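You operate a simulated robot arm through the tools that you are given. There is no shell and no other tool. Be economical: measure what you need, move in short steps, check, and stop when the job is done.

You run a simulated robot arm. Do the job below in one go: nothing can be reset, and whatever is moved stays where it is left.

## Task
Sift one level scoop of flour into the big yellow bowl.
Fine: tall red scoop, struck on the ledge, into the sieve; none spilt; scoop and sieve back where they stood. Set down upright: tall red scoop.

It is judged by the outcome, as a careful person would: the job done as asked, and still so three seconds after it is handed in. It fails if anything else is knocked over, pushed out of place, dropped, spilled or broken.

## Robot
A 7-joint arm with a two-finger parallel gripper, fixed in place. Base frame: the origin is at the foot of the arm, x ahead of it, y to its left, z up; the work surface is at about z = 91. Units: cm, degrees, N and s.
With the tool pointing down near the work surface it reaches from about 24 to 68 cm from the base axis. Its first joint turns from -66.0 to 66.0 degrees. Payload 2.4 kg.
The tool frame sits at the grasp point between the pads (the TCP): z along the fingers, y along the line on which they close. The tips reach 3 cm beyond it. The gripper opens to 9.4 cm. The fingers are 2.8 cm wide and 1 cm thick; the gripper's body (5 by 9.6 cm) begins 5.5 cm behind the TCP.
Orientation is that of the tool frame in the base frame, as [roll, pitch, yaw] about the fixed x, y, z axes, in that order (R = Rz(yaw) Ry(pitch) Rx(roll)). With the fingers straight down and closing along the base's y, the tool's x points along the base's -x, its y along +y and its z along -z.

## Interface
- The arm moves only by the tool nudge_tool. Its arguments are lists of equal length, an entry for each row: "angular": the turn, a rotation vector about the tool's x, y, z in units of 180 degrees (1.0 is 180 degrees), a list of three; "travel": the shift along the tool's x, y, z in units of 500 mm (1.0 is 500 mm), a list of three; "hand": the closure in counts, from 0 (fully open) to 255 (shut). In form: {"angular": [[ax, ay, az], ...], "travel": [[x, y, z], ...], "hand": [hand, ...]}. A call has 1 to 20 rows; each row is the pose to reach, as a shift and turn from the pose commanded when the call began, along the tool's axes at that moment. A call with a number of a shift or a turn outside -1 to 1 is refused whole. A row lasts 0.2 s, in which the tool goes at most 5 cm and 8.6 degrees; a call with a longer step from one row to the next is refused whole, and so is a gripper value outside its range. A pose out of reach is approached as far as the arm can. The call stops where the force on the tool passes 70 N (or 10 N more than at its start, if that is more) or the arm is blocked; 0.2 s more then pass. Each finger travels about 15.3 cm/s and halts on what it meets, pressing with about 32 N; the grip force reading is that of the motor and also rises with nothing between the fingers. The clock runs only during rows and for 0.2 s after the last one: add rows that repeat a pose to give the fingers time. It gives the time, the measured TCP pose, the force on the tool (base axes), the opening and the grip force at its end, in the units of the frame above (readings bear some noise), with the torque about the TCP (base axes, N m) and any sound that the robot's microphone picked up, and new pictures: "views" is both (left out), scene, wrist or none.
- Cameras (640 x 400 px; columns grow to the right, rows downward): "scene" is fixed at [3.47, 46.6, 145.93]; the picture's right is [-0.80, -0.60, 0.00], its down [-0.26, 0.34, -0.90] and it looks along [0.54, -0.72, -0.43] (base axes); focal length 292 px, centre (320, 200). "wrist" rides on the gripper at [7.6, 1.4, -10.3] in the tool frame; the picture's right is [-0.18, 0.98, 0.00], its down [-0.75, -0.14, -0.64] and it looks along [-0.63, -0.12, 0.77] (tool axes); focal length 243 px, centre (320, 200). There is no depth. A picture from a camera that has moved, and an enlarged one, comes with that camera's place and axes in the base frame and with its lens.
- inspect(camera, box): a new picture of the part [left, top, right, bottom] of that camera's present view, enlarged. It takes no simulated time.
- close_job(): hands the job in; it is judged then, once.

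Work in short steps. Places have to be worked out from the pictures, the camera data and where the tool is seen: move nearer, look again, correct. Check each grasp and each placing, and mend what went wrong. You have 120 turns and 200 pictures in all, those below and enlarged ones among them. Open the gripper and draw the arm clear of the work before you hand the job in, unless the task says otherwise; then end with one line.

The tools are called after "Call:" as a command line: name --argument value ..., lists and objects as JSON in quotes. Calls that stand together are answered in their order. nudge_tool: Moves the arm, as the interface text tells. Its arguments: {"type":"object","properties":{"angular":{"type":"array"},"travel":{"type":"array"},"hand":{"type":"array"},"views":{"type":"string","enum":["both","scene","wrist","none"]}},"required":["angular","travel","hand"]} The other tools are called the same way: inspect (camera, box) takes an enlarged picture of a part of a camera's view; close_job () hands the job in.

At the start:

```text
time_s: 0.0
tool_pos: [41.3, 9.45, 128.95]
ee_rot: [180.0, 0.0, 179.9]
wrist_force: [0.5, 0.6, 0.4]
ft_torque: [-0.01, 0.01, -0.01]
finger_gap: 9.4
grasp_force: 0.1
```

scene: 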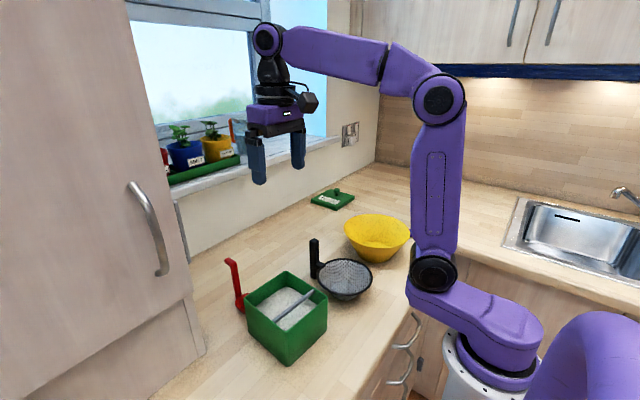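
wrist: 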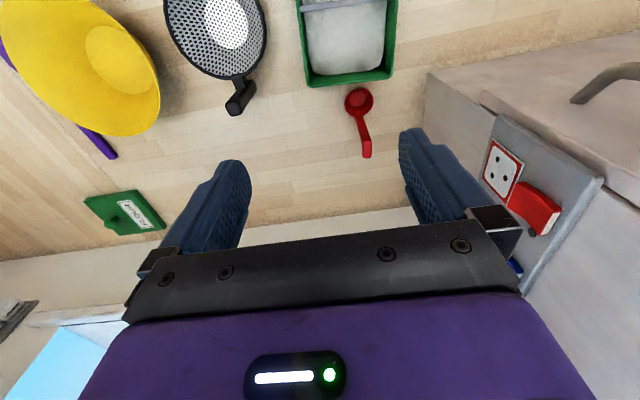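

I'll start by looking closely at the objects: flour box with ledge, red scoop, black sieve, yellow bowl.

Call:
inspect --camera "scene" --box '[200, 180, 440, 370]'

Call:
inspect --camera "wrist" --box '[140, 0, 420, 175]'

Call:
inspect --camera "scene" --box '[150, 100, 360, 230]'

```text
2.11 times, centred on (320, 275) of scene
camera zoom: at [3.47, 46.6, 145.93], right [-0.8, -0.6, 0.0], down [-0.26, 0.34, -0.9], along [0.54, -0.72, -0.43], focal length 614 px, centre (320, 42)
```

zoom: 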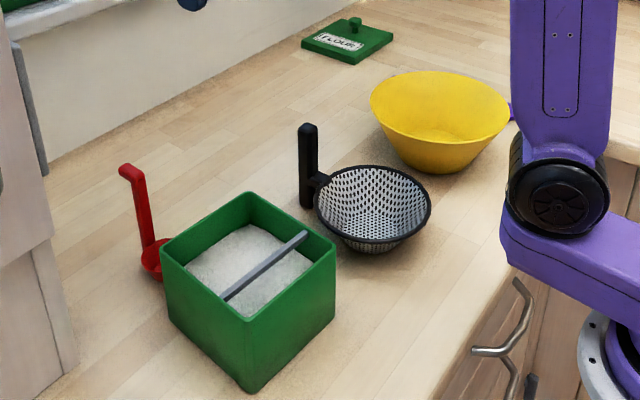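

```text
2.29 times, centred on (280, 88) of wrist
camera zoom: at [33.64, 10.73, 139.2], right [0.19, 0.98, 0.0], down [0.75, -0.14, 0.64], along [0.63, -0.12, -0.77], focal length 555 px, centre (411, 457)
```

zoom: 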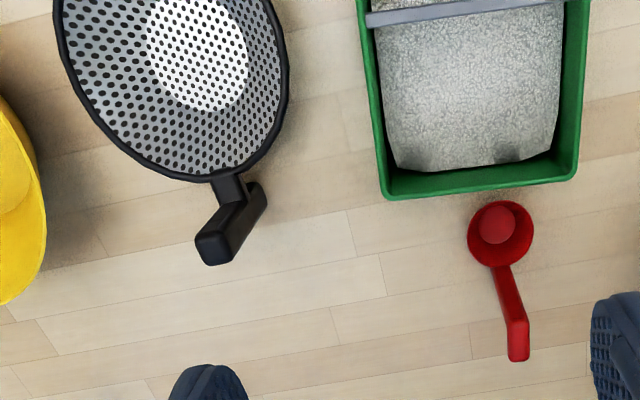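

```text
3.05 times, centred on (255, 165) of scene
camera zoom: at [3.47, 46.6, 145.93], right [-0.8, -0.6, 0.0], down [-0.26, 0.34, -0.9], along [0.54, -0.72, -0.43], focal length 888 px, centre (518, 307)
```

zoom: 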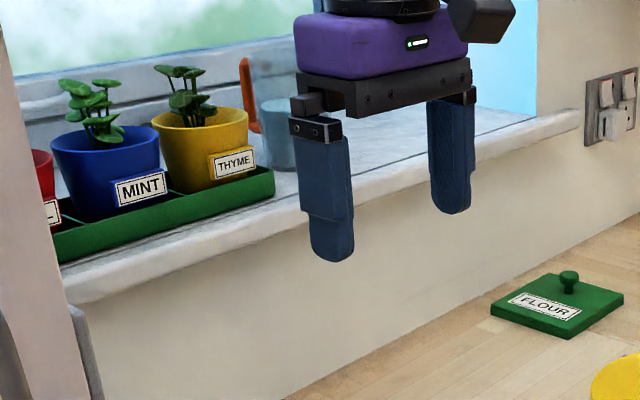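

The layout works out as follows. The box is about x31–44, y7–19.5 with its rim at z≈100.6, and a bar runs along y at x≈35. The scoop cup is near (49,15) with its handle at about (52,15), top z≈104. The sieve centre is near (34,-4.5), with its post at about (43,-3.5). The bowl is near (36,-25). I'll move above the scoop handle and look again.

Call:
nudge_tool --angular '[[0, 0, 0], [0, 0, 0], [0, 0, 0], [0, 0, 0], [0, 0, 0], [0, 0, 0]]' --travel '[[-0.04, 0.02, 0.04], [-0.08, 0.04, 0.08], [-0.12, 0.06, 0.12], [-0.16, 0.08, 0.16], [-0.2, 0.1, 0.2], [-0.2, 0.1, 0.2]]' --hand '[0, 0, 0, 0, 0, 0]'

```text
time_s: 1.4
tool_pos: [51.48, 14.43, 118.93]
ee_rot: [179.8, 0.1, 179.9]
wrist_force: [0.5, -0.7, -0.6]
ft_torque: [0.0, 0.01, 0.01]
finger_gap: 9.37
grasp_force: 0.1
camera wrist: at [43.81, 15.78, 129.21], right [0.19, 0.98, 0.0], down [0.75, -0.14, 0.64], along [0.63, -0.12, -0.77], focal length 243 px, centre (320, 200)
```

scene: 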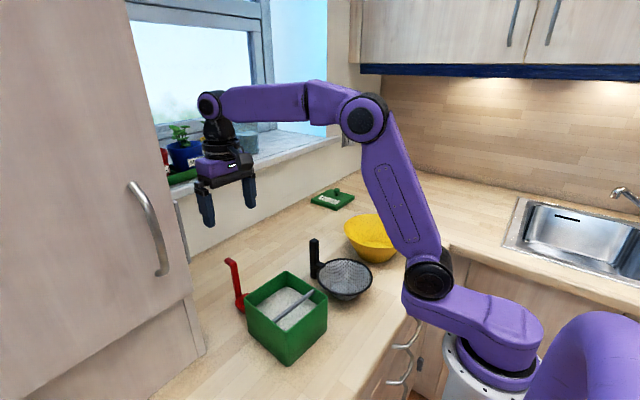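
wrist: 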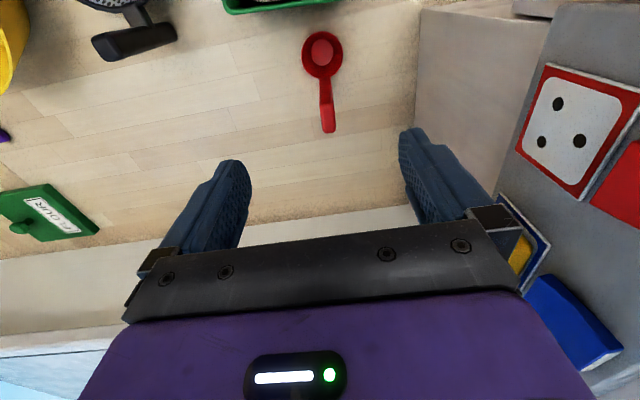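

Call:
inspect --camera "wrist" --box '[240, 0, 400, 140]'

Call:
inspect --camera "scene" --box '[210, 245, 350, 375]'

```text
2.86 times, centred on (320, 70) of wrist
camera zoom: at [43.81, 15.78, 129.21], right [0.19, 0.98, 0.0], down [0.75, -0.14, 0.64], along [0.63, -0.12, -0.77], focal length 693 px, centre (320, 571)
```

zoom: 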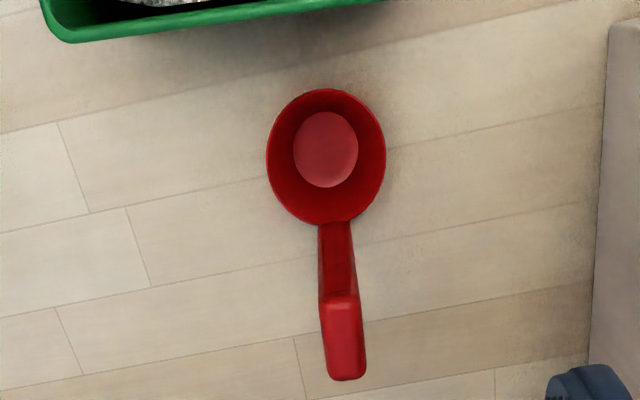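

```text
3.08 times, centred on (280, 310) of scene
camera zoom: at [3.47, 46.6, 145.93], right [-0.8, -0.6, 0.0], down [-0.26, 0.34, -0.9], along [0.54, -0.72, -0.43], focal length 897 px, centre (443, -138)
```

zoom: 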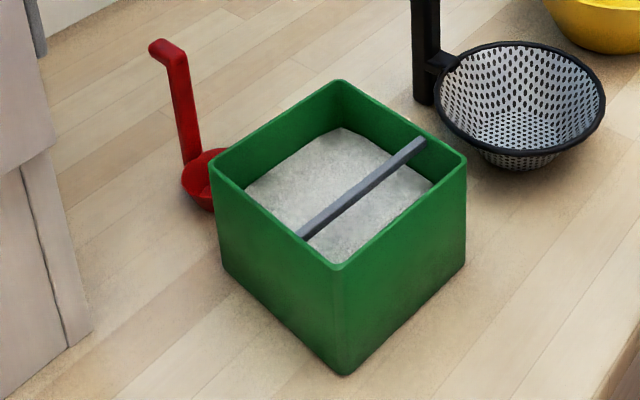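

The handle stem is near (52.3, 14.9), about 1.3 cm wide along y, with its top at about z=104. I'll descend to z≈107 first and check alignment.

Call:
nudge_tool --angular '[[0, 0, 0], [0, 0, 0], [0, 0, 0], [0, 0, 0], [0, 0, 0]]' --travel '[[-0.018, 0.009, 0.06], [-0.018, 0.009, 0.12], [-0.018, 0.009, 0.18], [-0.018, 0.009, 0.24], [-0.018, 0.009, 0.24]]' --hand '[0, 0, 0, 0, 0]'

```text
time_s: 2.6
tool_pos: [52.38, 14.98, 107.02]
ee_rot: [180.0, 0.2, 179.8]
wrist_force: [-0.1, 0.3, 1.0]
ft_torque: [0.02, 0.01, 0.0]
finger_gap: 9.39
grasp_force: 0.1
camera wrist: at [44.62, 16.23, 117.21], right [0.19, 0.98, 0.0], down [0.75, -0.14, 0.64], along [0.63, -0.12, -0.77], focal length 243 px, centre (320, 200)
```

scene: 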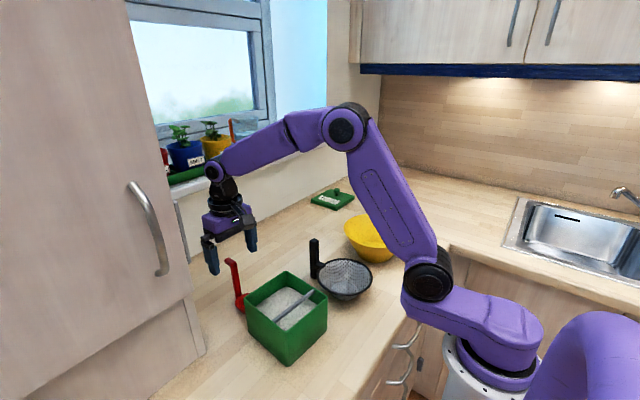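
wrist: 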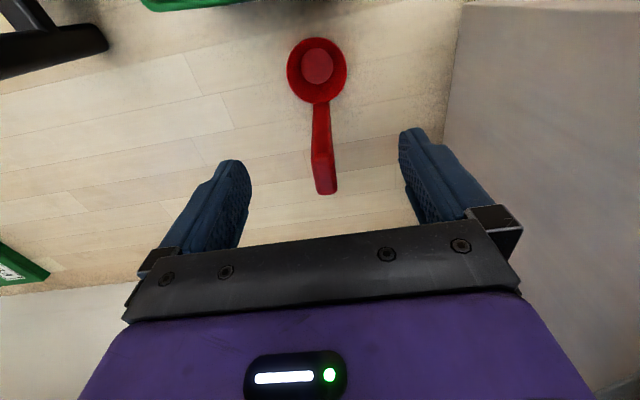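

Aligned: the stem is centred between the fingers. I'll descend to z≈100.5 and close.

Call:
nudge_tool --angular '[[0, 0, 0], [0, 0, 0], [0, 0, 0], [0, 0, 0], [0, 0, 0], [0, 0, 0]]' --travel '[[0, 0, 0.05], [0, 0, 0.1], [0, 0, 0.13], [0, 0, 0.13], [0, 0, 0.13], [0, 0, 0.13]]' --hand '[0, 0, 0, 0, 120, 160]'

Call:
nudge_tool --angular '[[0, 0, 0], [0, 0, 0], [0, 0, 0]]' --travel '[[0, 0, 0], [0, 0, 0], [0, 0, 0]]' --hand '[200, 255, 255]'

```text
time_s: 4.0
tool_pos: [52.17, 14.8, 100.37]
ee_rot: [179.9, 0.2, 179.9]
wrist_force: [0.2, 0.2, -0.4]
ft_torque: [-0.01, -0.01, 0.01]
finger_gap: 3.52
grasp_force: 0.0
camera wrist: at [44.54, 16.18, 110.71], right [0.19, 0.98, 0.0], down [0.75, -0.14, 0.64], along [0.63, -0.12, -0.77], focal length 243 px, centre (320, 200)
```

scene: 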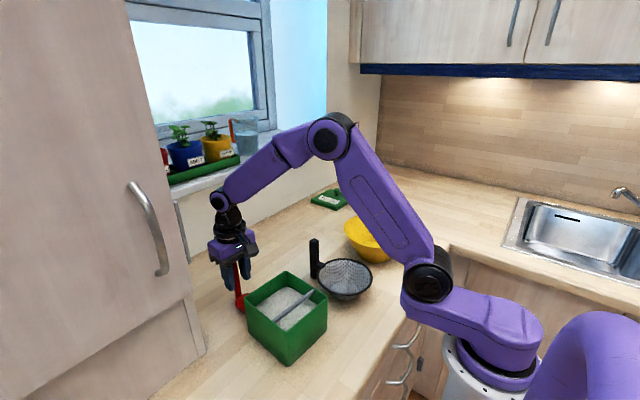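
wrist: 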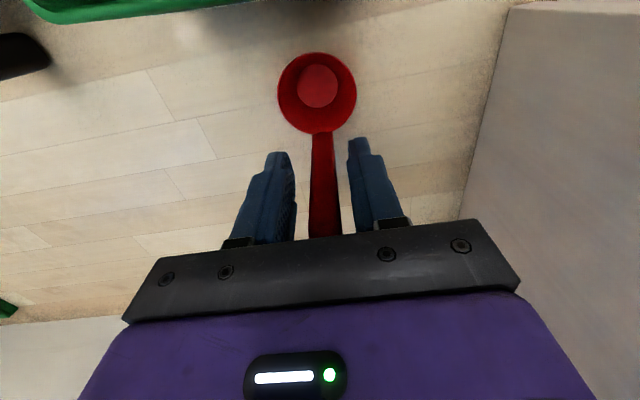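

```text
time_s: 4.8
tool_pos: [52.14, 14.87, 100.37]
ee_rot: [179.9, 0.1, 179.9]
wrist_force: [0.3, 0.4, -0.3]
ft_torque: [0.01, 0.01, -0.02]
finger_gap: 1.96
grasp_force: 31.7
camera wrist: at [44.54, 16.17, 110.71], right [0.19, 0.98, 0.0], down [0.75, -0.14, 0.64], along [0.63, -0.12, -0.77], focal length 243 px, centre (320, 200)
```

scene: 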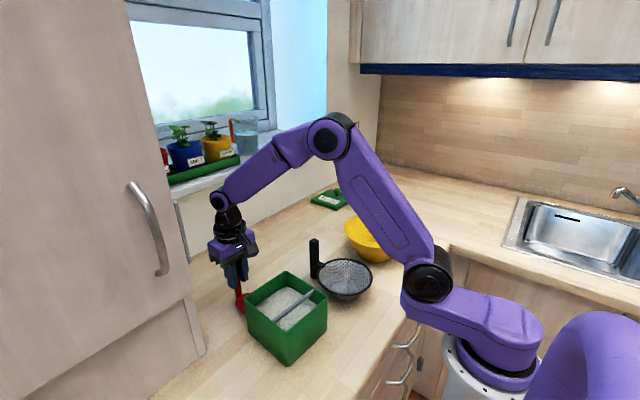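
wrist: 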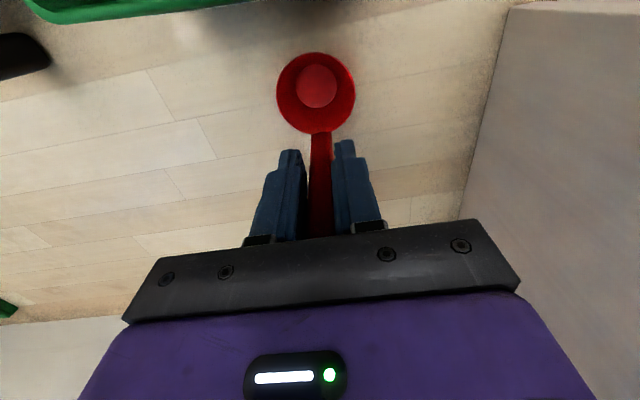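

Gripped (gap 1.96, 32 N). I'm recording the scoop's home as TCP (52.2,14.9,100.45). Next I'll lift it straight up about 14 cm.

Call:
nudge_tool --angular '[[0, 0, 0], [0, 0, 0], [0, 0, 0], [0, 0, 0], [0, 0, 0]]' --travel '[[0, 0, -0.04], [0, 0, -0.12], [0, 0, -0.2], [0, 0, -0.28], [0, 0, -0.28]]' --hand '[255, 255, 255, 255, 255]'

Call:
inspect --camera "scene" --box '[180, 180, 360, 380]'

```text
time_s: 6.0
tool_pos: [52.32, 14.81, 114.48]
ee_rot: [179.9, 0.1, 180.0]
wrist_force: [0.3, -0.2, -0.4]
ft_torque: [-0.01, -0.01, -0.01]
finger_gap: 1.94
grasp_force: 31.9
camera wrist: at [44.55, 16.23, 124.75], right [0.19, 0.98, 0.0], down [0.75, -0.14, 0.64], along [0.63, -0.12, -0.77], focal length 243 px, centre (320, 200)
```

scene: 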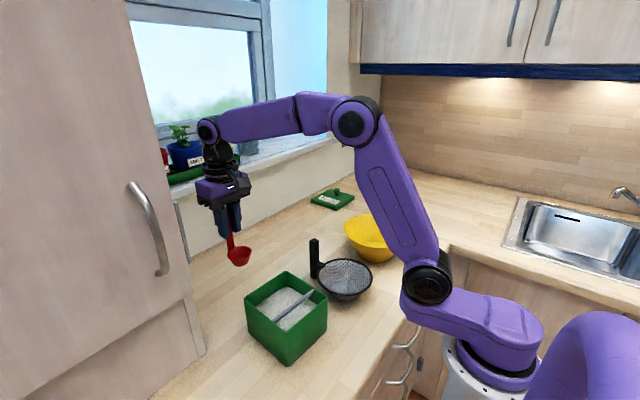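
wrist: 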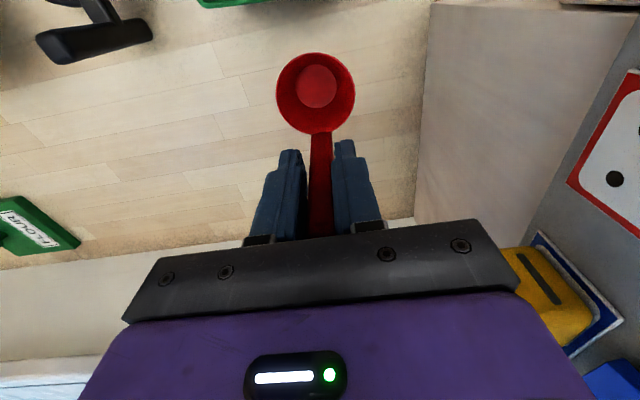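

```text
2.00 times, centred on (270, 280) of scene
camera zoom: at [3.47, 46.6, 145.93], right [-0.8, -0.6, 0.0], down [-0.26, 0.34, -0.9], along [0.54, -0.72, -0.43], focal length 583 px, centre (420, 40)
```

zoom: 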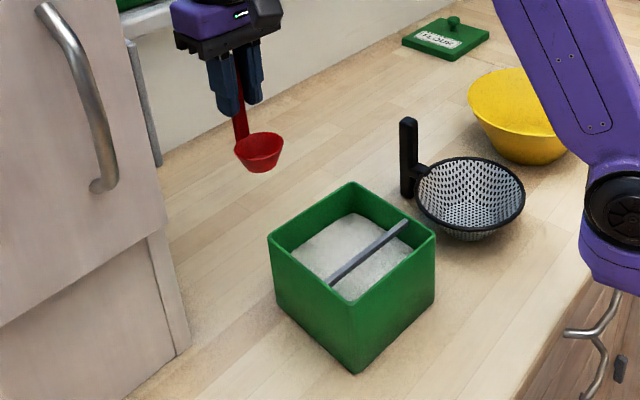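

The cup rim is about 6.3 cm below the TCP and the cup bottom about 9.4 cm. I'll move back high over the box so the wrist camera can see the box, bar and flour.

Call:
nudge_tool --angular '[[0, 0, 0], [0, 0, 0], [0, 0, 0], [0, 0, 0], [0, 0, 0], [0, 0, 0]]' --travel '[[0, 0, -0.07], [0.07, 0, -0.14], [0.14, -0.01, -0.14], [0.21, -0.02, -0.14], [0.28, -0.03, -0.14], [0.28, -0.03, -0.14]]' --hand '[255, 255, 255, 255, 255, 255]'

Call:
inspect --camera "wrist" --box '[200, 0, 440, 150]'

```text
time_s: 7.4
tool_pos: [38.18, 13.37, 121.48]
ee_rot: [179.9, 0.1, 179.9]
wrist_force: [-0.1, -1.0, -0.5]
ft_torque: [0.01, 0.02, 0.01]
finger_gap: 1.93
grasp_force: 32.3
camera wrist: at [30.55, 14.64, 131.77], right [0.19, 0.98, 0.0], down [0.75, -0.14, 0.64], along [0.63, -0.12, -0.77], focal length 243 px, centre (320, 200)
```

scene: 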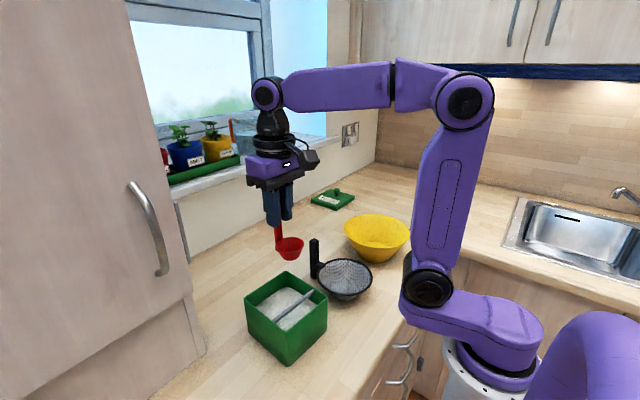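
wrist: 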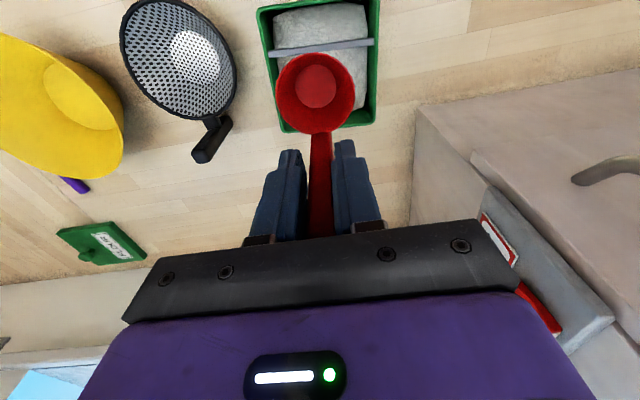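

```text
2.67 times, centred on (320, 75) of wrist
camera zoom: at [30.55, 14.64, 131.77], right [0.19, 0.98, 0.0], down [0.75, -0.14, 0.64], along [0.63, -0.12, -0.77], focal length 647 px, centre (320, 533)
```

zoom: 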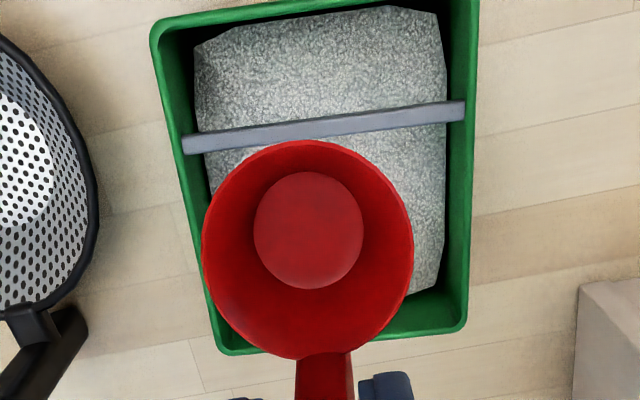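

Flour surface is at z≈96.4. The bar is at x≈35 (about 1 cm wide, top z≈100), and the box is yawed about -4°. I'll enter the +x compartment with TCP x≈41.6 so the cup front clears the bar, and stop with the cup bottom near z 98.

Call:
nudge_tool --angular '[[0, 0, 0], [0, 0, 0], [0, 0, 0], [0, 0, 0], [0, 0, 0], [0, 0, 0]]' --travel '[[-0.034, 0, 0.0], [-0.068, 0, 0.06], [-0.068, 0, 0.12], [-0.068, 0, 0.18], [-0.068, 0, 0.21], [-0.068, 0, 0.21]]' --hand '[255, 255, 255, 255, 255, 255]'

Call:
inspect --camera "wrist" --box '[200, 0, 440, 150]'

Call:
inspect --camera "scene" --box '[220, 230, 350, 370]'

```text
time_s: 8.8
tool_pos: [41.51, 13.46, 111.0]
ee_rot: [179.8, 0.1, 179.9]
wrist_force: [-0.5, -0.2, 0.1]
ft_torque: [-0.02, 0.0, -0.03]
finger_gap: 1.94
grasp_force: 32.4
camera wrist: at [33.93, 14.71, 121.22], right [0.19, 0.98, 0.0], down [0.75, -0.14, 0.64], along [0.63, -0.12, -0.77], focal length 243 px, centre (320, 200)
```

scene: 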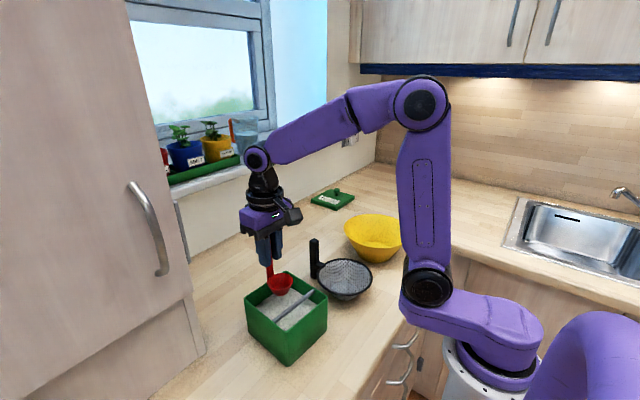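
wrist: 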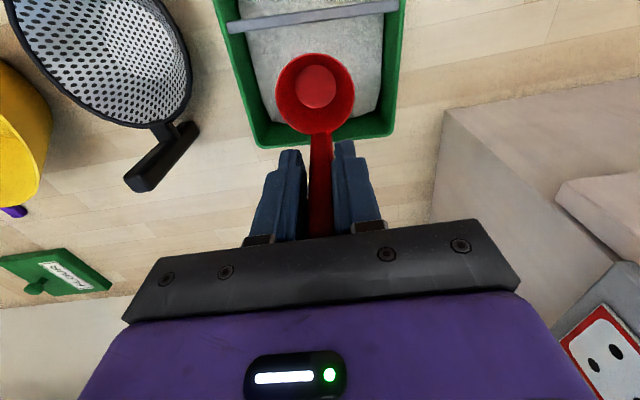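

```text
2.67 times, centred on (320, 75) of wrist
camera zoom: at [33.93, 14.71, 121.22], right [0.19, 0.98, 0.0], down [0.75, -0.14, 0.64], along [0.63, -0.12, -0.77], focal length 647 px, centre (320, 533)
```

zoom: 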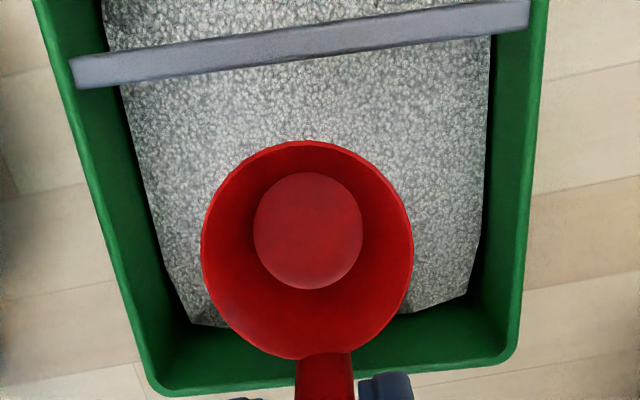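

```text
2.86 times, centred on (285, 300) of scene
camera zoom: at [3.47, 46.6, 145.93], right [-0.8, -0.6, 0.0], down [-0.26, 0.34, -0.9], along [0.54, -0.72, -0.43], focal length 833 px, centre (420, -86)
```

zoom: 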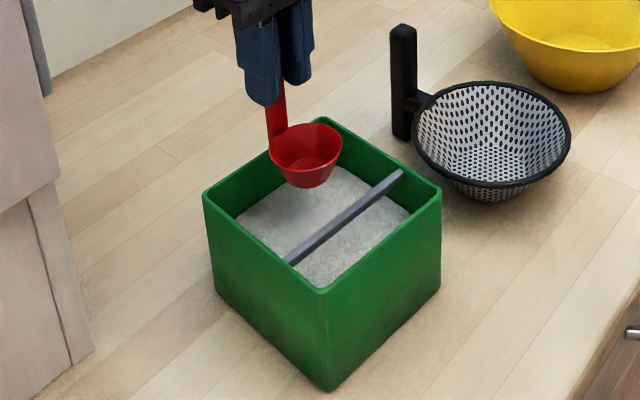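

There's about 0.8 cm of clearance to the bar and the finger side is clear. I'll plunge slowly until the rim is just under the flour surface.

Call:
nudge_tool --angular '[[0, 0, 0], [0, 0, 0], [0, 0, 0], [0, 0, 0], [0, 0, 0], [0, 0, 0], [0, 0, 0], [0, 0, 0], [0, 0, 0]]' --travel '[[0.002, 0, 0.03], [0.004, 0, 0.06], [0.004, 0, 0.09], [0.004, 0, 0.12], [0.008, 0, 0.135], [0.014, 0, 0.15], [0.02, 0, 0.165], [0.026, 0, 0.178], [0.026, 0, 0.178]]' --hand '[255, 255, 255, 255, 255, 255, 255, 255, 255]'

Call:
inspect --camera "wrist" --box '[200, 0, 440, 150]'

Call:
inspect --camera "scene" --box '[220, 230, 350, 370]'

```text
time_s: 10.8
tool_pos: [40.37, 13.33, 102.01]
ee_rot: [179.9, 0.0, 179.9]
wrist_force: [-0.2, -0.7, -1.4]
ft_torque: [-0.01, 0.0, -0.03]
finger_gap: 1.97
grasp_force: 32.1
camera wrist: at [32.66, 14.7, 112.28], right [0.19, 0.98, 0.0], down [0.75, -0.14, 0.64], along [0.63, -0.12, -0.77], focal length 243 px, centre (320, 200)
```

scene: 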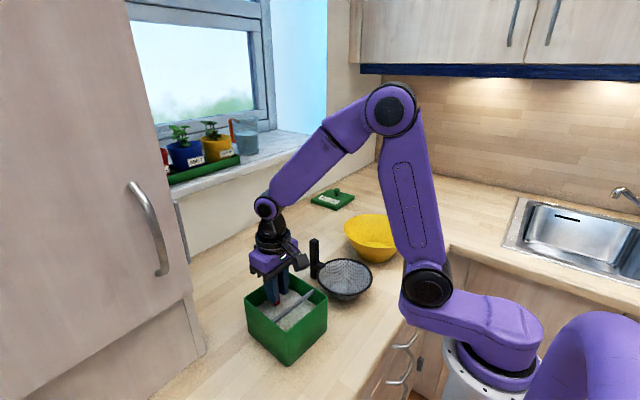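
wrist: 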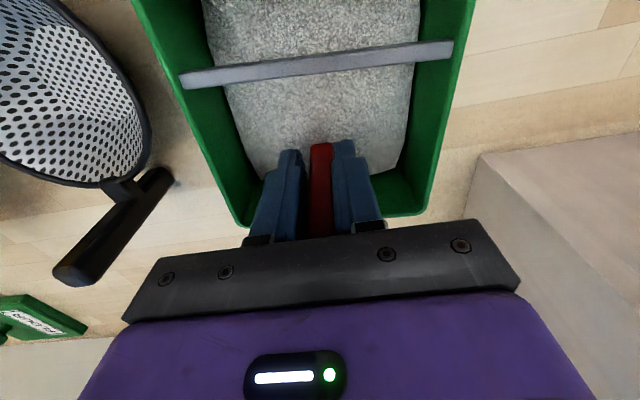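

```text
2.67 times, centred on (320, 75) of wrist
camera zoom: at [32.66, 14.7, 112.28], right [0.19, 0.98, 0.0], down [0.75, -0.14, 0.64], along [0.63, -0.12, -0.77], focal length 647 px, centre (320, 533)
```

zoom: 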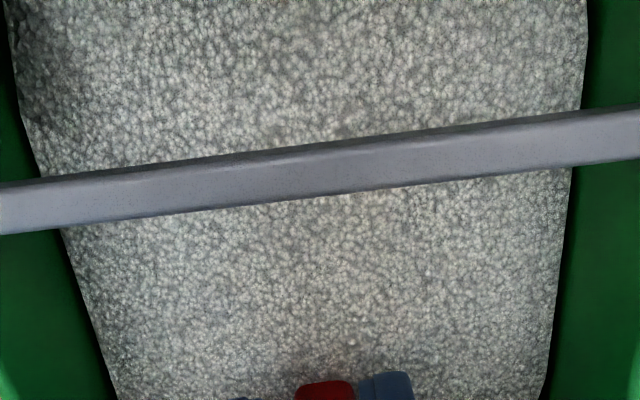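

```text
2.86 times, centred on (285, 300) of scene
camera zoom: at [3.47, 46.6, 145.93], right [-0.8, -0.6, 0.0], down [-0.26, 0.34, -0.9], along [0.54, -0.72, -0.43], focal length 833 px, centre (420, -86)
```

zoom: 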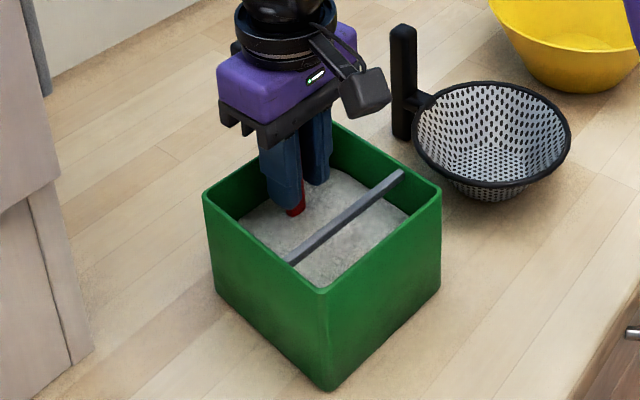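

The flour engulfs the cup without resistance. I'll drag forward about 2 cm to fill it, come back, then lift just above the flour on the open side and look at the heap.

Call:
nudge_tool --angular '[[0, 0, 0], [0, 0, 0], [0, 0, 0], [0, 0, 0], [0, 0, 0], [0, 0, 0], [0, 0, 0], [0, 0, 0], [0, 0, 0], [0, 0, 0]]' --travel '[[0.015, 0, 0], [0.03, 0, 0], [0.04, 0, 0], [0.02, 0, -0.01], [0.0, 0, -0.02], [-0.02, 0, -0.035], [-0.02, 0, -0.05], [-0.02, 0, -0.065], [-0.02, 0, -0.08], [-0.02, 0, -0.08]]' --hand '[255, 255, 255, 255, 255, 255, 255, 255, 255, 255]'

Call:
inspect --camera "wrist" --box '[200, 0, 440, 150]'

Call:
inspect --camera "scene" --box '[220, 230, 350, 370]'

```text
time_s: 13.0
tool_pos: [41.35, 13.41, 106.09]
ee_rot: [179.9, 0.1, 179.9]
wrist_force: [-0.1, 0.4, 0.4]
ft_torque: [-0.01, -0.03, 0.01]
finger_gap: 1.99
grasp_force: 32.2
camera wrist: at [33.7, 14.7, 116.33], right [0.19, 0.98, 0.0], down [0.75, -0.14, 0.64], along [0.63, -0.12, -0.77], focal length 243 px, centre (320, 200)
```

scene: 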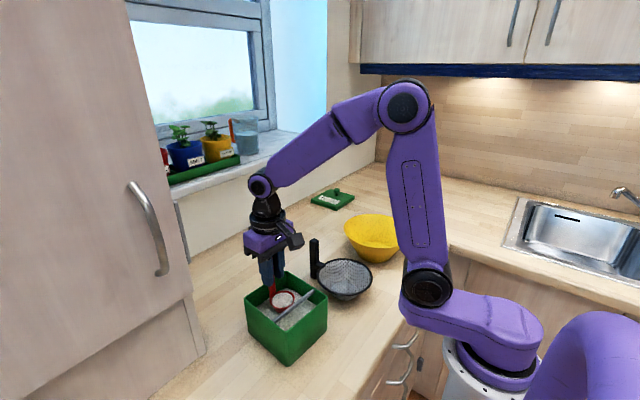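
wrist: 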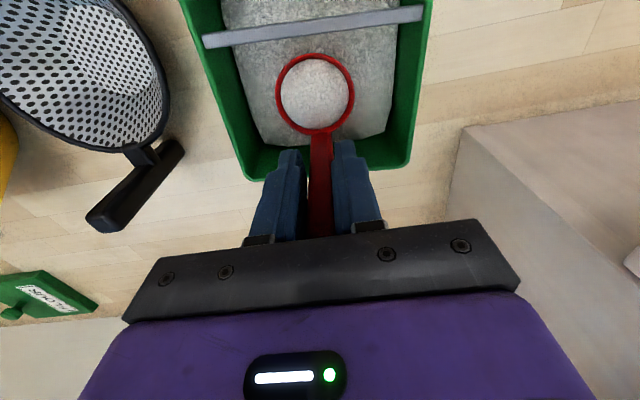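

```text
2.67 times, centred on (320, 75) of wrist
camera zoom: at [33.7, 14.7, 116.33], right [0.19, 0.98, 0.0], down [0.75, -0.14, 0.64], along [0.63, -0.12, -0.77], focal length 647 px, centre (320, 533)
```

zoom: 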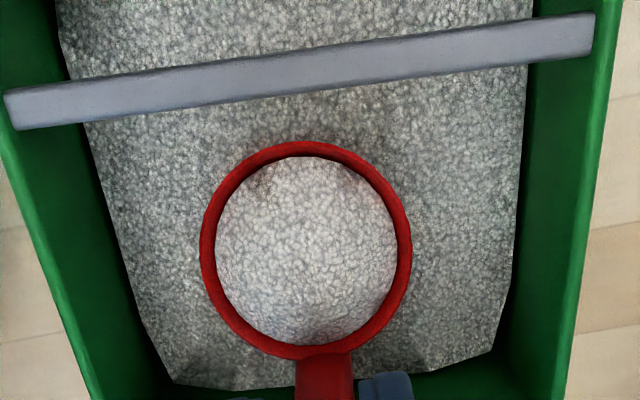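

```text
2.86 times, centred on (285, 300) of scene
camera zoom: at [3.47, 46.6, 145.93], right [-0.8, -0.6, 0.0], down [-0.26, 0.34, -0.9], along [0.54, -0.72, -0.43], focal length 833 px, centre (420, -86)
```

zoom: 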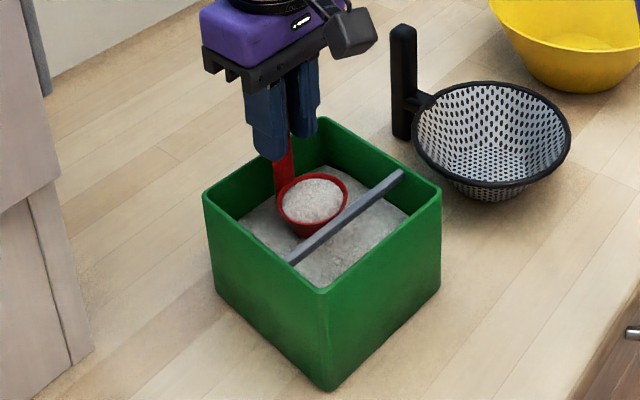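

The scoop is heaped. The bar underside works out at z≈99.5 and the rim is at about 99.75. I'll lower 0.55 cm and slide the heap forward under the bar, watching the force.

Call:
nudge_tool --angular '[[0, 0, 0], [0, 0, 0], [0, 0, 0], [0, 0, 0], [0, 0, 0], [0, 0, 0], [0, 0, 0], [0, 0, 0]]' --travel '[[0, 0, 0.011], [0.012, 0, 0.011], [0.024, 0, 0.011], [0.036, 0, 0.011], [0.048, 0, 0.011], [0.06, 0, 0.011], [0.072, 0, 0.011], [0.072, 0, 0.011]]' --hand '[255, 255, 255, 255, 255, 255, 255, 255]'

Call:
inspect --camera "wrist" --box '[200, 0, 440, 150]'

Call:
inspect --camera "scene" --box '[220, 230, 350, 370]'

```text
time_s: 14.8
tool_pos: [37.77, 13.38, 105.51]
ee_rot: [179.9, 0.2, 179.9]
wrist_force: [-0.6, 0.9, -1.4]
ft_torque: [0.01, -0.01, 0.0]
finger_gap: 1.96
grasp_force: 31.9
camera wrist: at [30.06, 14.7, 115.74], right [0.19, 0.98, 0.0], down [0.75, -0.14, 0.64], along [0.63, -0.12, -0.77], focal length 243 px, centre (320, 200)
```

scene: 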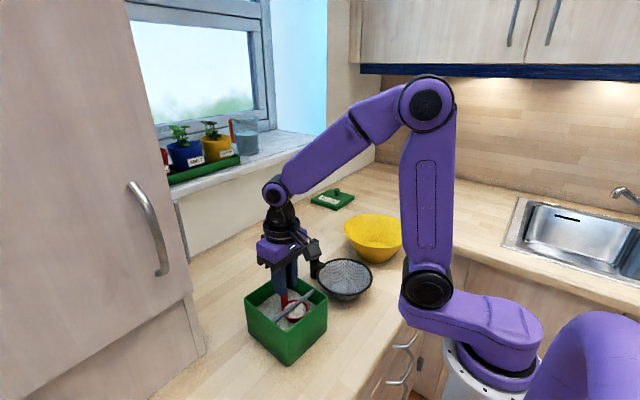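
wrist: 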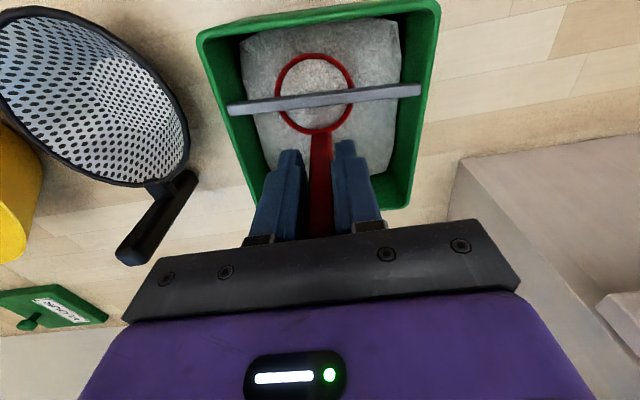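

```text
2.67 times, centred on (320, 75) of wrist
camera zoom: at [30.06, 14.7, 115.74], right [0.19, 0.98, 0.0], down [0.75, -0.14, 0.64], along [0.63, -0.12, -0.77], focal length 647 px, centre (320, 533)
```

zoom: 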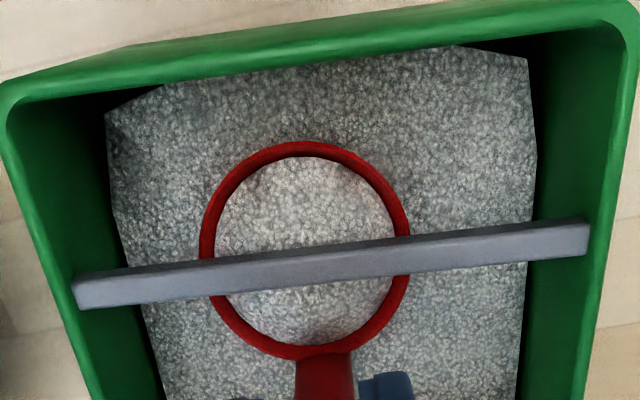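

```text
2.86 times, centred on (285, 300) of scene
camera zoom: at [3.47, 46.6, 145.93], right [-0.8, -0.6, 0.0], down [-0.26, 0.34, -0.9], along [0.54, -0.72, -0.43], focal length 833 px, centre (420, -86)
```

zoom: 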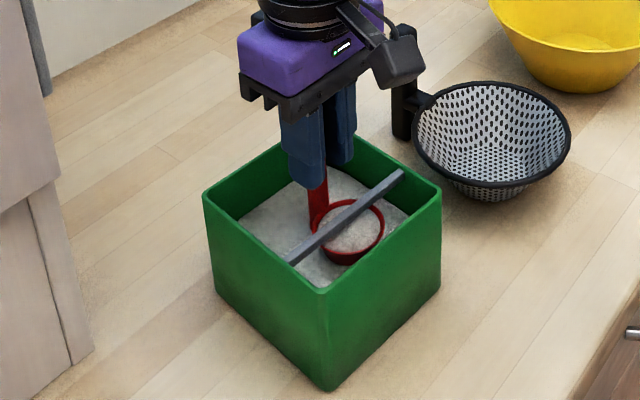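

There's still about 1.2 cm of room before the front wall, so I'll slide another 1 cm to scrape almost the whole cup, then return to the open side.

Call:
nudge_tool --angular '[[0, 0, 0], [0, 0, 0], [0, 0, 0], [0, 0, 0], [0, 0, 0], [0, 0, 0], [0, 0, 0], [0, 0, 0]]' --travel '[[0.01, 0, 0], [0.02, 0, 0], [0.022, 0, 0], [0.005, 0, 0], [-0.02, 0, 0], [-0.045, 0, 0], [-0.072, 0, 0], [-0.072, 0, 0]]' --hand '[255, 255, 255, 255, 255, 255, 255, 255]' --views "none"

Call:
inspect --camera "wrist" --box '[200, 0, 440, 150]'

Call:
inspect --camera "scene" --box '[250, 260, 330, 340]'

```text
time_s: 16.6
tool_pos: [41.21, 13.29, 105.46]
ee_rot: [179.9, 0.2, 179.8]
wrist_force: [-1.0, -0.8, -1.1]
ft_torque: [0.01, 0.03, 0.03]
finger_gap: 2.01
grasp_force: 32.1
```

```text
2.67 times, centred on (320, 75) of wrist
camera zoom: at [33.65, 14.71, 115.73], right [0.19, 0.98, 0.0], down [0.75, -0.14, 0.64], along [0.63, -0.12, -0.77], focal length 647 px, centre (320, 533)
```

zoom: 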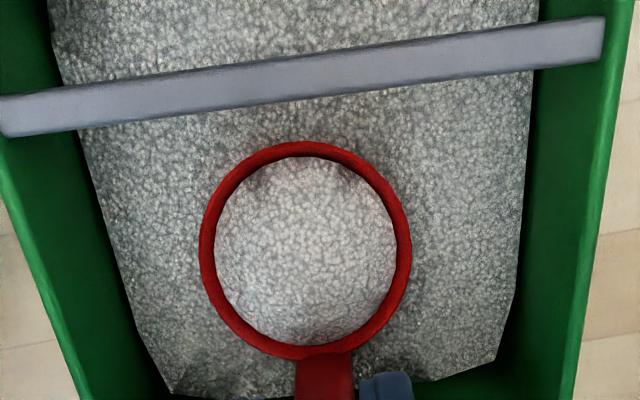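

```text
5.00 times, centred on (290, 300) of scene
camera zoom: at [3.47, 46.6, 145.93], right [-0.8, -0.6, 0.0], down [-0.26, 0.34, -0.9], along [0.54, -0.72, -0.43], focal length 1457 px, centre (470, -300)
```

zoom: 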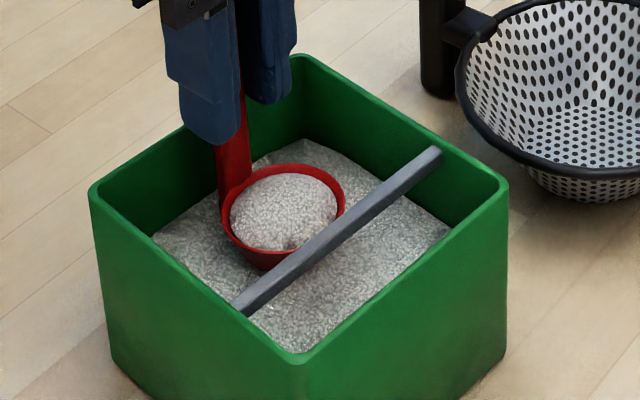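

The heap is still domed, so the rim wasn't close enough to the bar. I'll slide under it again and feel upward in 1 mm steps for light contact.

Call:
nudge_tool --angular '[[0, 0, 0], [0, 0, 0], [0, 0, 0], [0, 0, 0], [0, 0, 0], [0, 0, 0], [0, 0, 0]]' --travel '[[0.02, 0, 0], [0.04, 0, 0], [0.06, 0, 0], [0.072, 0, 0], [0.072, 0, -0.002], [0.072, 0, -0.004], [0.072, 0, -0.004]]' --hand '[255, 255, 255, 255, 255, 255, 255]' --views "none"

Call:
inspect --camera "scene" --box '[250, 260, 330, 340]'

```text
time_s: 18.2
tool_pos: [37.94, 13.31, 105.82]
ee_rot: [179.9, 0.1, 179.9]
wrist_force: [0.3, -0.1, -0.7]
ft_torque: [-0.01, 0.01, 0.0]
finger_gap: 1.96
grasp_force: 31.9
```

```text
5.00 times, centred on (290, 300) of scene
camera zoom: at [3.47, 46.6, 145.93], right [-0.8, -0.6, 0.0], down [-0.26, 0.34, -0.9], along [0.54, -0.72, -0.43], focal length 1457 px, centre (470, -300)
```

zoom: 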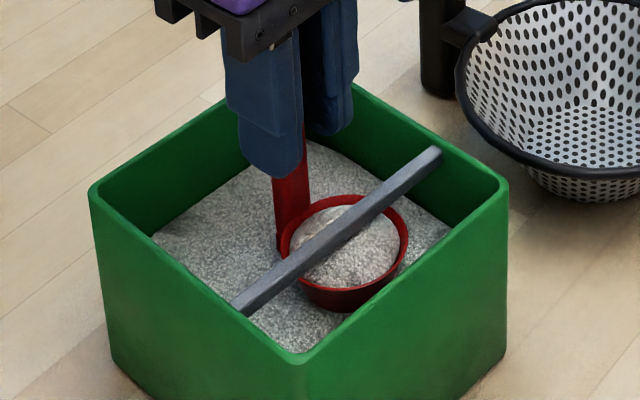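

Call:
nudge_tool --angular '[[0, 0, 0], [0, 0, 0]]' --travel '[[0, 0, -0.002], [0, 0, -0.004]]' --hand '[255, 255]' --views "none"

Call:
nudge_tool --angular '[[0, 0, 0], [0, 0, 0]]' --travel '[[0, 0, -0.002], [0, 0, -0.004]]' --hand '[255, 255]' --views "none"

Call:
inspect --camera "scene" --box '[250, 260, 330, 340]'

```text
time_s: 18.8
tool_pos: [37.84, 13.34, 105.77]
ee_rot: [179.8, 0.1, 179.9]
wrist_force: [-0.2, -0.5, -1.0]
ft_torque: [0.0, 0.02, 0.02]
finger_gap: 1.98
grasp_force: 32.7
```

```text
time_s: 19.4
tool_pos: [37.79, 13.42, 106.18]
ee_rot: [179.8, 0.1, 180.0]
wrist_force: [0.2, 0.5, -1.4]
ft_torque: [-0.02, -0.05, 0.0]
finger_gap: 1.95
grasp_force: 31.8
```

```text
5.00 times, centred on (290, 300) of scene
camera zoom: at [3.47, 46.6, 145.93], right [-0.8, -0.6, 0.0], down [-0.26, 0.34, -0.9], along [0.54, -0.72, -0.43], focal length 1457 px, centre (470, -300)
```

zoom: 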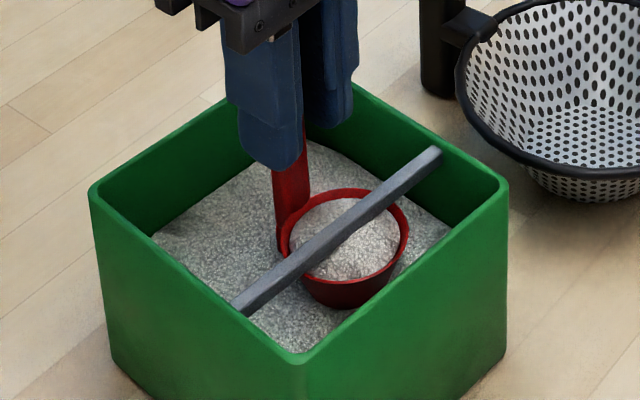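

No contact yet at commanded z=106.1. I'll keep going upward in small steps.

Call:
nudge_tool --angular '[[0, 0, 0], [0, 0, 0]]' --travel '[[0, 0, -0.002], [0, 0, -0.004]]' --hand '[255, 255]' --views "none"

Call:
nudge_tool --angular '[[0, 0, 0], [0, 0, 0]]' --travel '[[0, 0, -0.002], [0, 0, -0.004]]' --hand '[255, 255]' --views "none"

Call:
inspect --camera "scene" --box '[250, 260, 330, 340]'

```text
time_s: 20.0
tool_pos: [37.77, 13.36, 106.38]
ee_rot: [179.9, 0.2, 179.9]
wrist_force: [-0.1, 0.8, -0.5]
ft_torque: [0.01, -0.02, -0.03]
finger_gap: 1.96
grasp_force: 32.3
```

```text
time_s: 20.6
tool_pos: [37.73, 13.47, 106.44]
ee_rot: [179.9, 0.2, -180.0]
wrist_force: [0.7, 0.2, -4.4]
ft_torque: [-0.01, -0.22, -0.04]
finger_gap: 1.94
grasp_force: 32.0
```

```text
5.00 times, centred on (290, 300) of scene
camera zoom: at [3.48, 46.6, 145.93], right [-0.8, -0.6, 0.0], down [-0.26, 0.34, -0.9], along [0.54, -0.72, -0.43], focal length 1457 px, centre (470, -300)
```

zoom: 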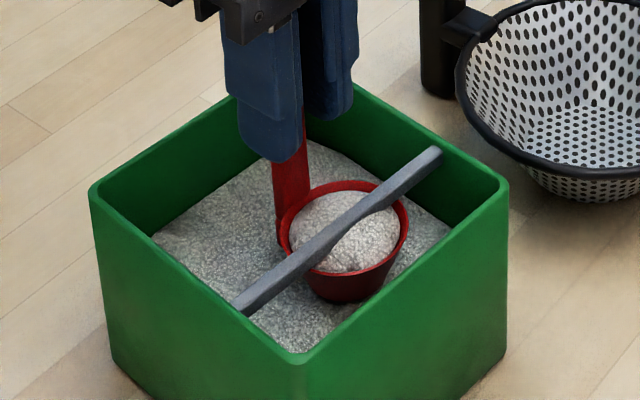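

Light contact (4 N) at z=106.5, so the rim is now at the bar's underside. I'll ease off 1 mm and slide forward, then back out along the bar at that height.

Call:
nudge_tool --angular '[[0, 0, 0], [0, 0, 0], [0, 0, 0], [0, 0, 0], [0, 0, 0], [0, 0, 0], [0, 0, 0], [0, 0, 0], [0, 0, 0], [0, 0, 0]]' --travel '[[0, 0, 0.002], [0.01, 0, 0.002], [0.02, 0, 0.002], [0.023, 0, 0.002], [0.01, 0, 0.002], [-0.01, 0, 0.002], [-0.03, 0, 0.002], [-0.05, 0, 0.002], [-0.072, 0, 0.002], [-0.072, 0, 0.002]]' --hand '[255, 255, 255, 255, 255, 255, 255, 255, 255, 255]' --views "none"

Call:
inspect --camera "scene" --box '[250, 260, 330, 340]'

Call:
inspect --camera "wrist" --box '[200, 0, 440, 150]'

```text
time_s: 22.8
tool_pos: [41.31, 13.36, 106.44]
ee_rot: [179.9, 0.0, 179.9]
wrist_force: [0.5, 0.7, -0.7]
ft_torque: [-0.02, 0.0, 0.0]
finger_gap: 1.95
grasp_force: 31.8
```

```text
5.00 times, centred on (290, 300) of scene
camera zoom: at [3.47, 46.6, 145.93], right [-0.8, -0.6, 0.0], down [-0.26, 0.34, -0.9], along [0.54, -0.72, -0.43], focal length 1457 px, centre (470, -300)
```

zoom: 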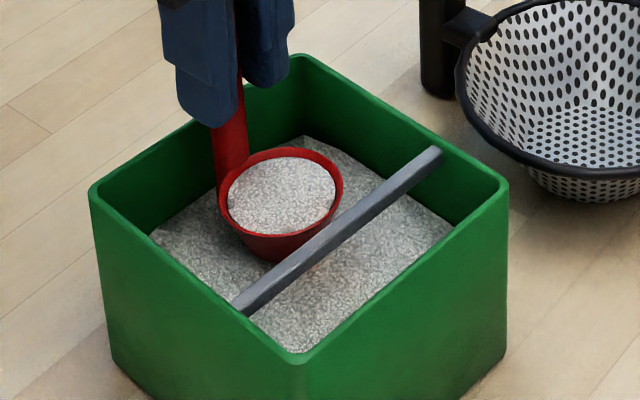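

```text
2.67 times, centred on (320, 75) of wrist
camera zoom: at [33.71, 14.74, 116.66], right [0.19, 0.98, 0.0], down [0.75, -0.14, 0.64], along [0.63, -0.12, -0.77], focal length 647 px, centre (320, 533)
```

zoom: 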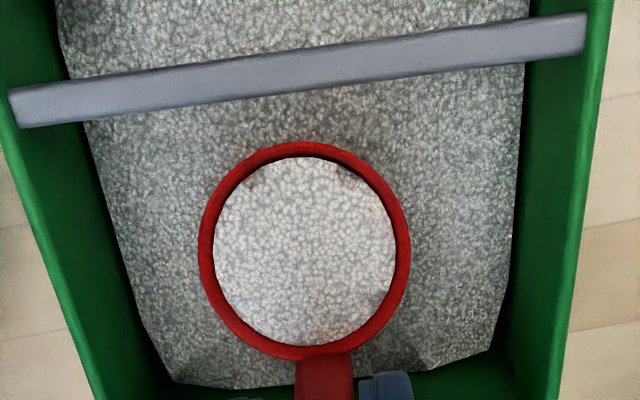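

The scoop is now struck level. I'll lift it straight out slowly and carry it upright at about 10 cm/s to above the sieve.

Call:
nudge_tool --angular '[[0, 0, 0], [0, 0, 0], [0, 0, 0], [0, 0, 0], [0, 0, 0], [0, 0, 0], [0, 0, 0], [0, 0, 0], [0, 0, 0], [0, 0, 0], [0, 0, 0], [0, 0, 0], [0, 0, 0], [0, 0, 0], [0, 0, 0], [0, 0, 0], [0, 0, 0], [0, 0, 0], [0, 0, 0], [0, 0, 0]]' --travel '[[0, 0, -0.015], [0, 0, -0.045], [0, 0, -0.085], [0, 0, -0.125], [0, 0, -0.165], [0, 0, -0.195], [0, 0, -0.21], [0.003, -0.015, -0.212], [0.01, -0.045, -0.212], [0.019, -0.08, -0.212], [0.028, -0.12, -0.212], [0.038, -0.16, -0.212], [0.047, -0.2, -0.212], [0.056, -0.24, -0.212], [0.066, -0.28, -0.212], [0.074, -0.315, -0.212], [0.08, -0.34, -0.212], [0.083, -0.353, -0.212], [0.084, -0.358, -0.212], [0.084, -0.358, -0.212]]' --hand '[255, 255, 255, 255, 255, 255, 255, 255, 255, 255, 255, 255, 255, 255, 255, 255, 255, 255, 255, 255]'

Call:
inspect --camera "scene" --box '[240, 200, 430, 340]'

Call:
inspect --camera "wrist" --box '[200, 0, 440, 150]'

```text
time_s: 27.0
tool_pos: [37.05, -4.56, 116.92]
ee_rot: [179.9, 0.1, 179.9]
wrist_force: [-0.3, -0.5, -0.3]
ft_torque: [0.03, -0.01, 0.02]
finger_gap: 1.99
grasp_force: 31.6
camera wrist: at [29.42, -3.22, 127.2], right [0.19, 0.98, 0.0], down [0.75, -0.14, 0.64], along [0.63, -0.12, -0.77], focal length 243 px, centre (320, 200)
```

scene: 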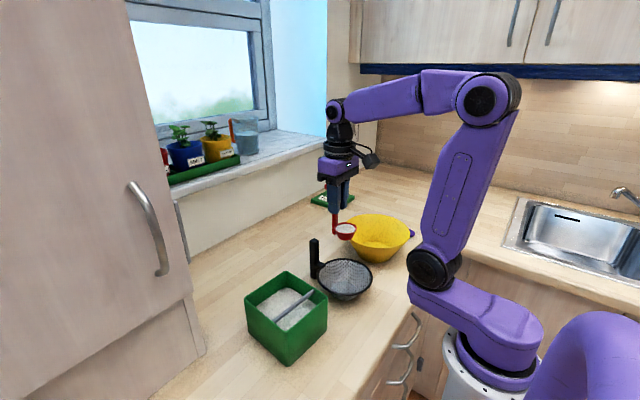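
wrist: 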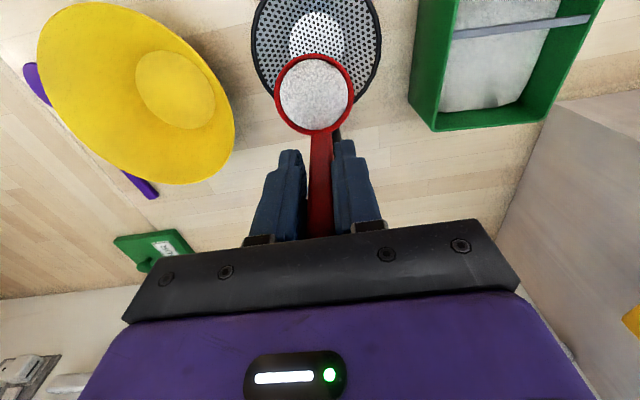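

```text
2.86 times, centred on (335, 270) of scene
camera zoom: at [3.47, 46.6, 145.93], right [-0.8, -0.6, 0.0], down [-0.26, 0.34, -0.9], along [0.54, -0.72, -0.43], focal length 833 px, centre (277, 0)
```

zoom: 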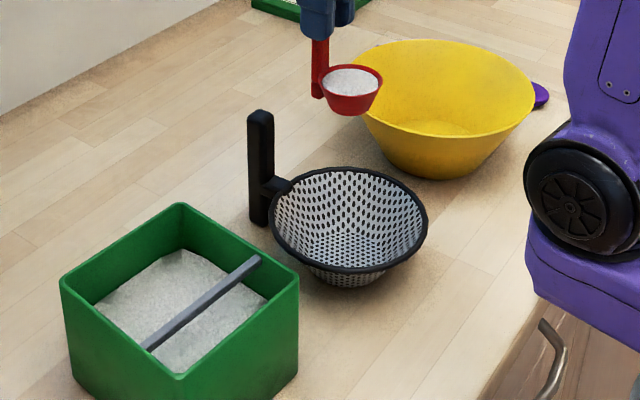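

```text
2.67 times, centred on (320, 75) of wrist
camera zoom: at [29.42, -3.22, 127.2], right [0.19, 0.98, 0.0], down [0.75, -0.14, 0.64], along [0.63, -0.12, -0.77], focal length 647 px, centre (320, 533)
```

zoom: 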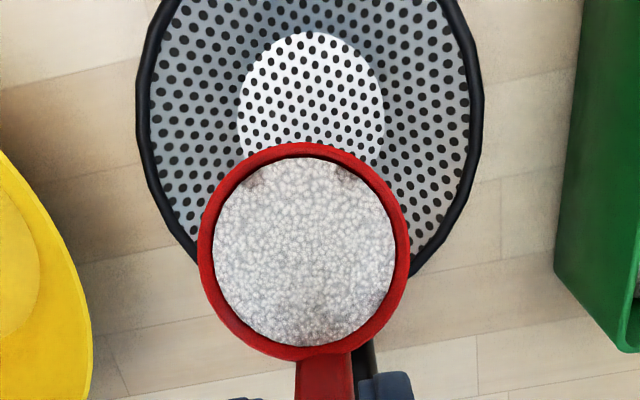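

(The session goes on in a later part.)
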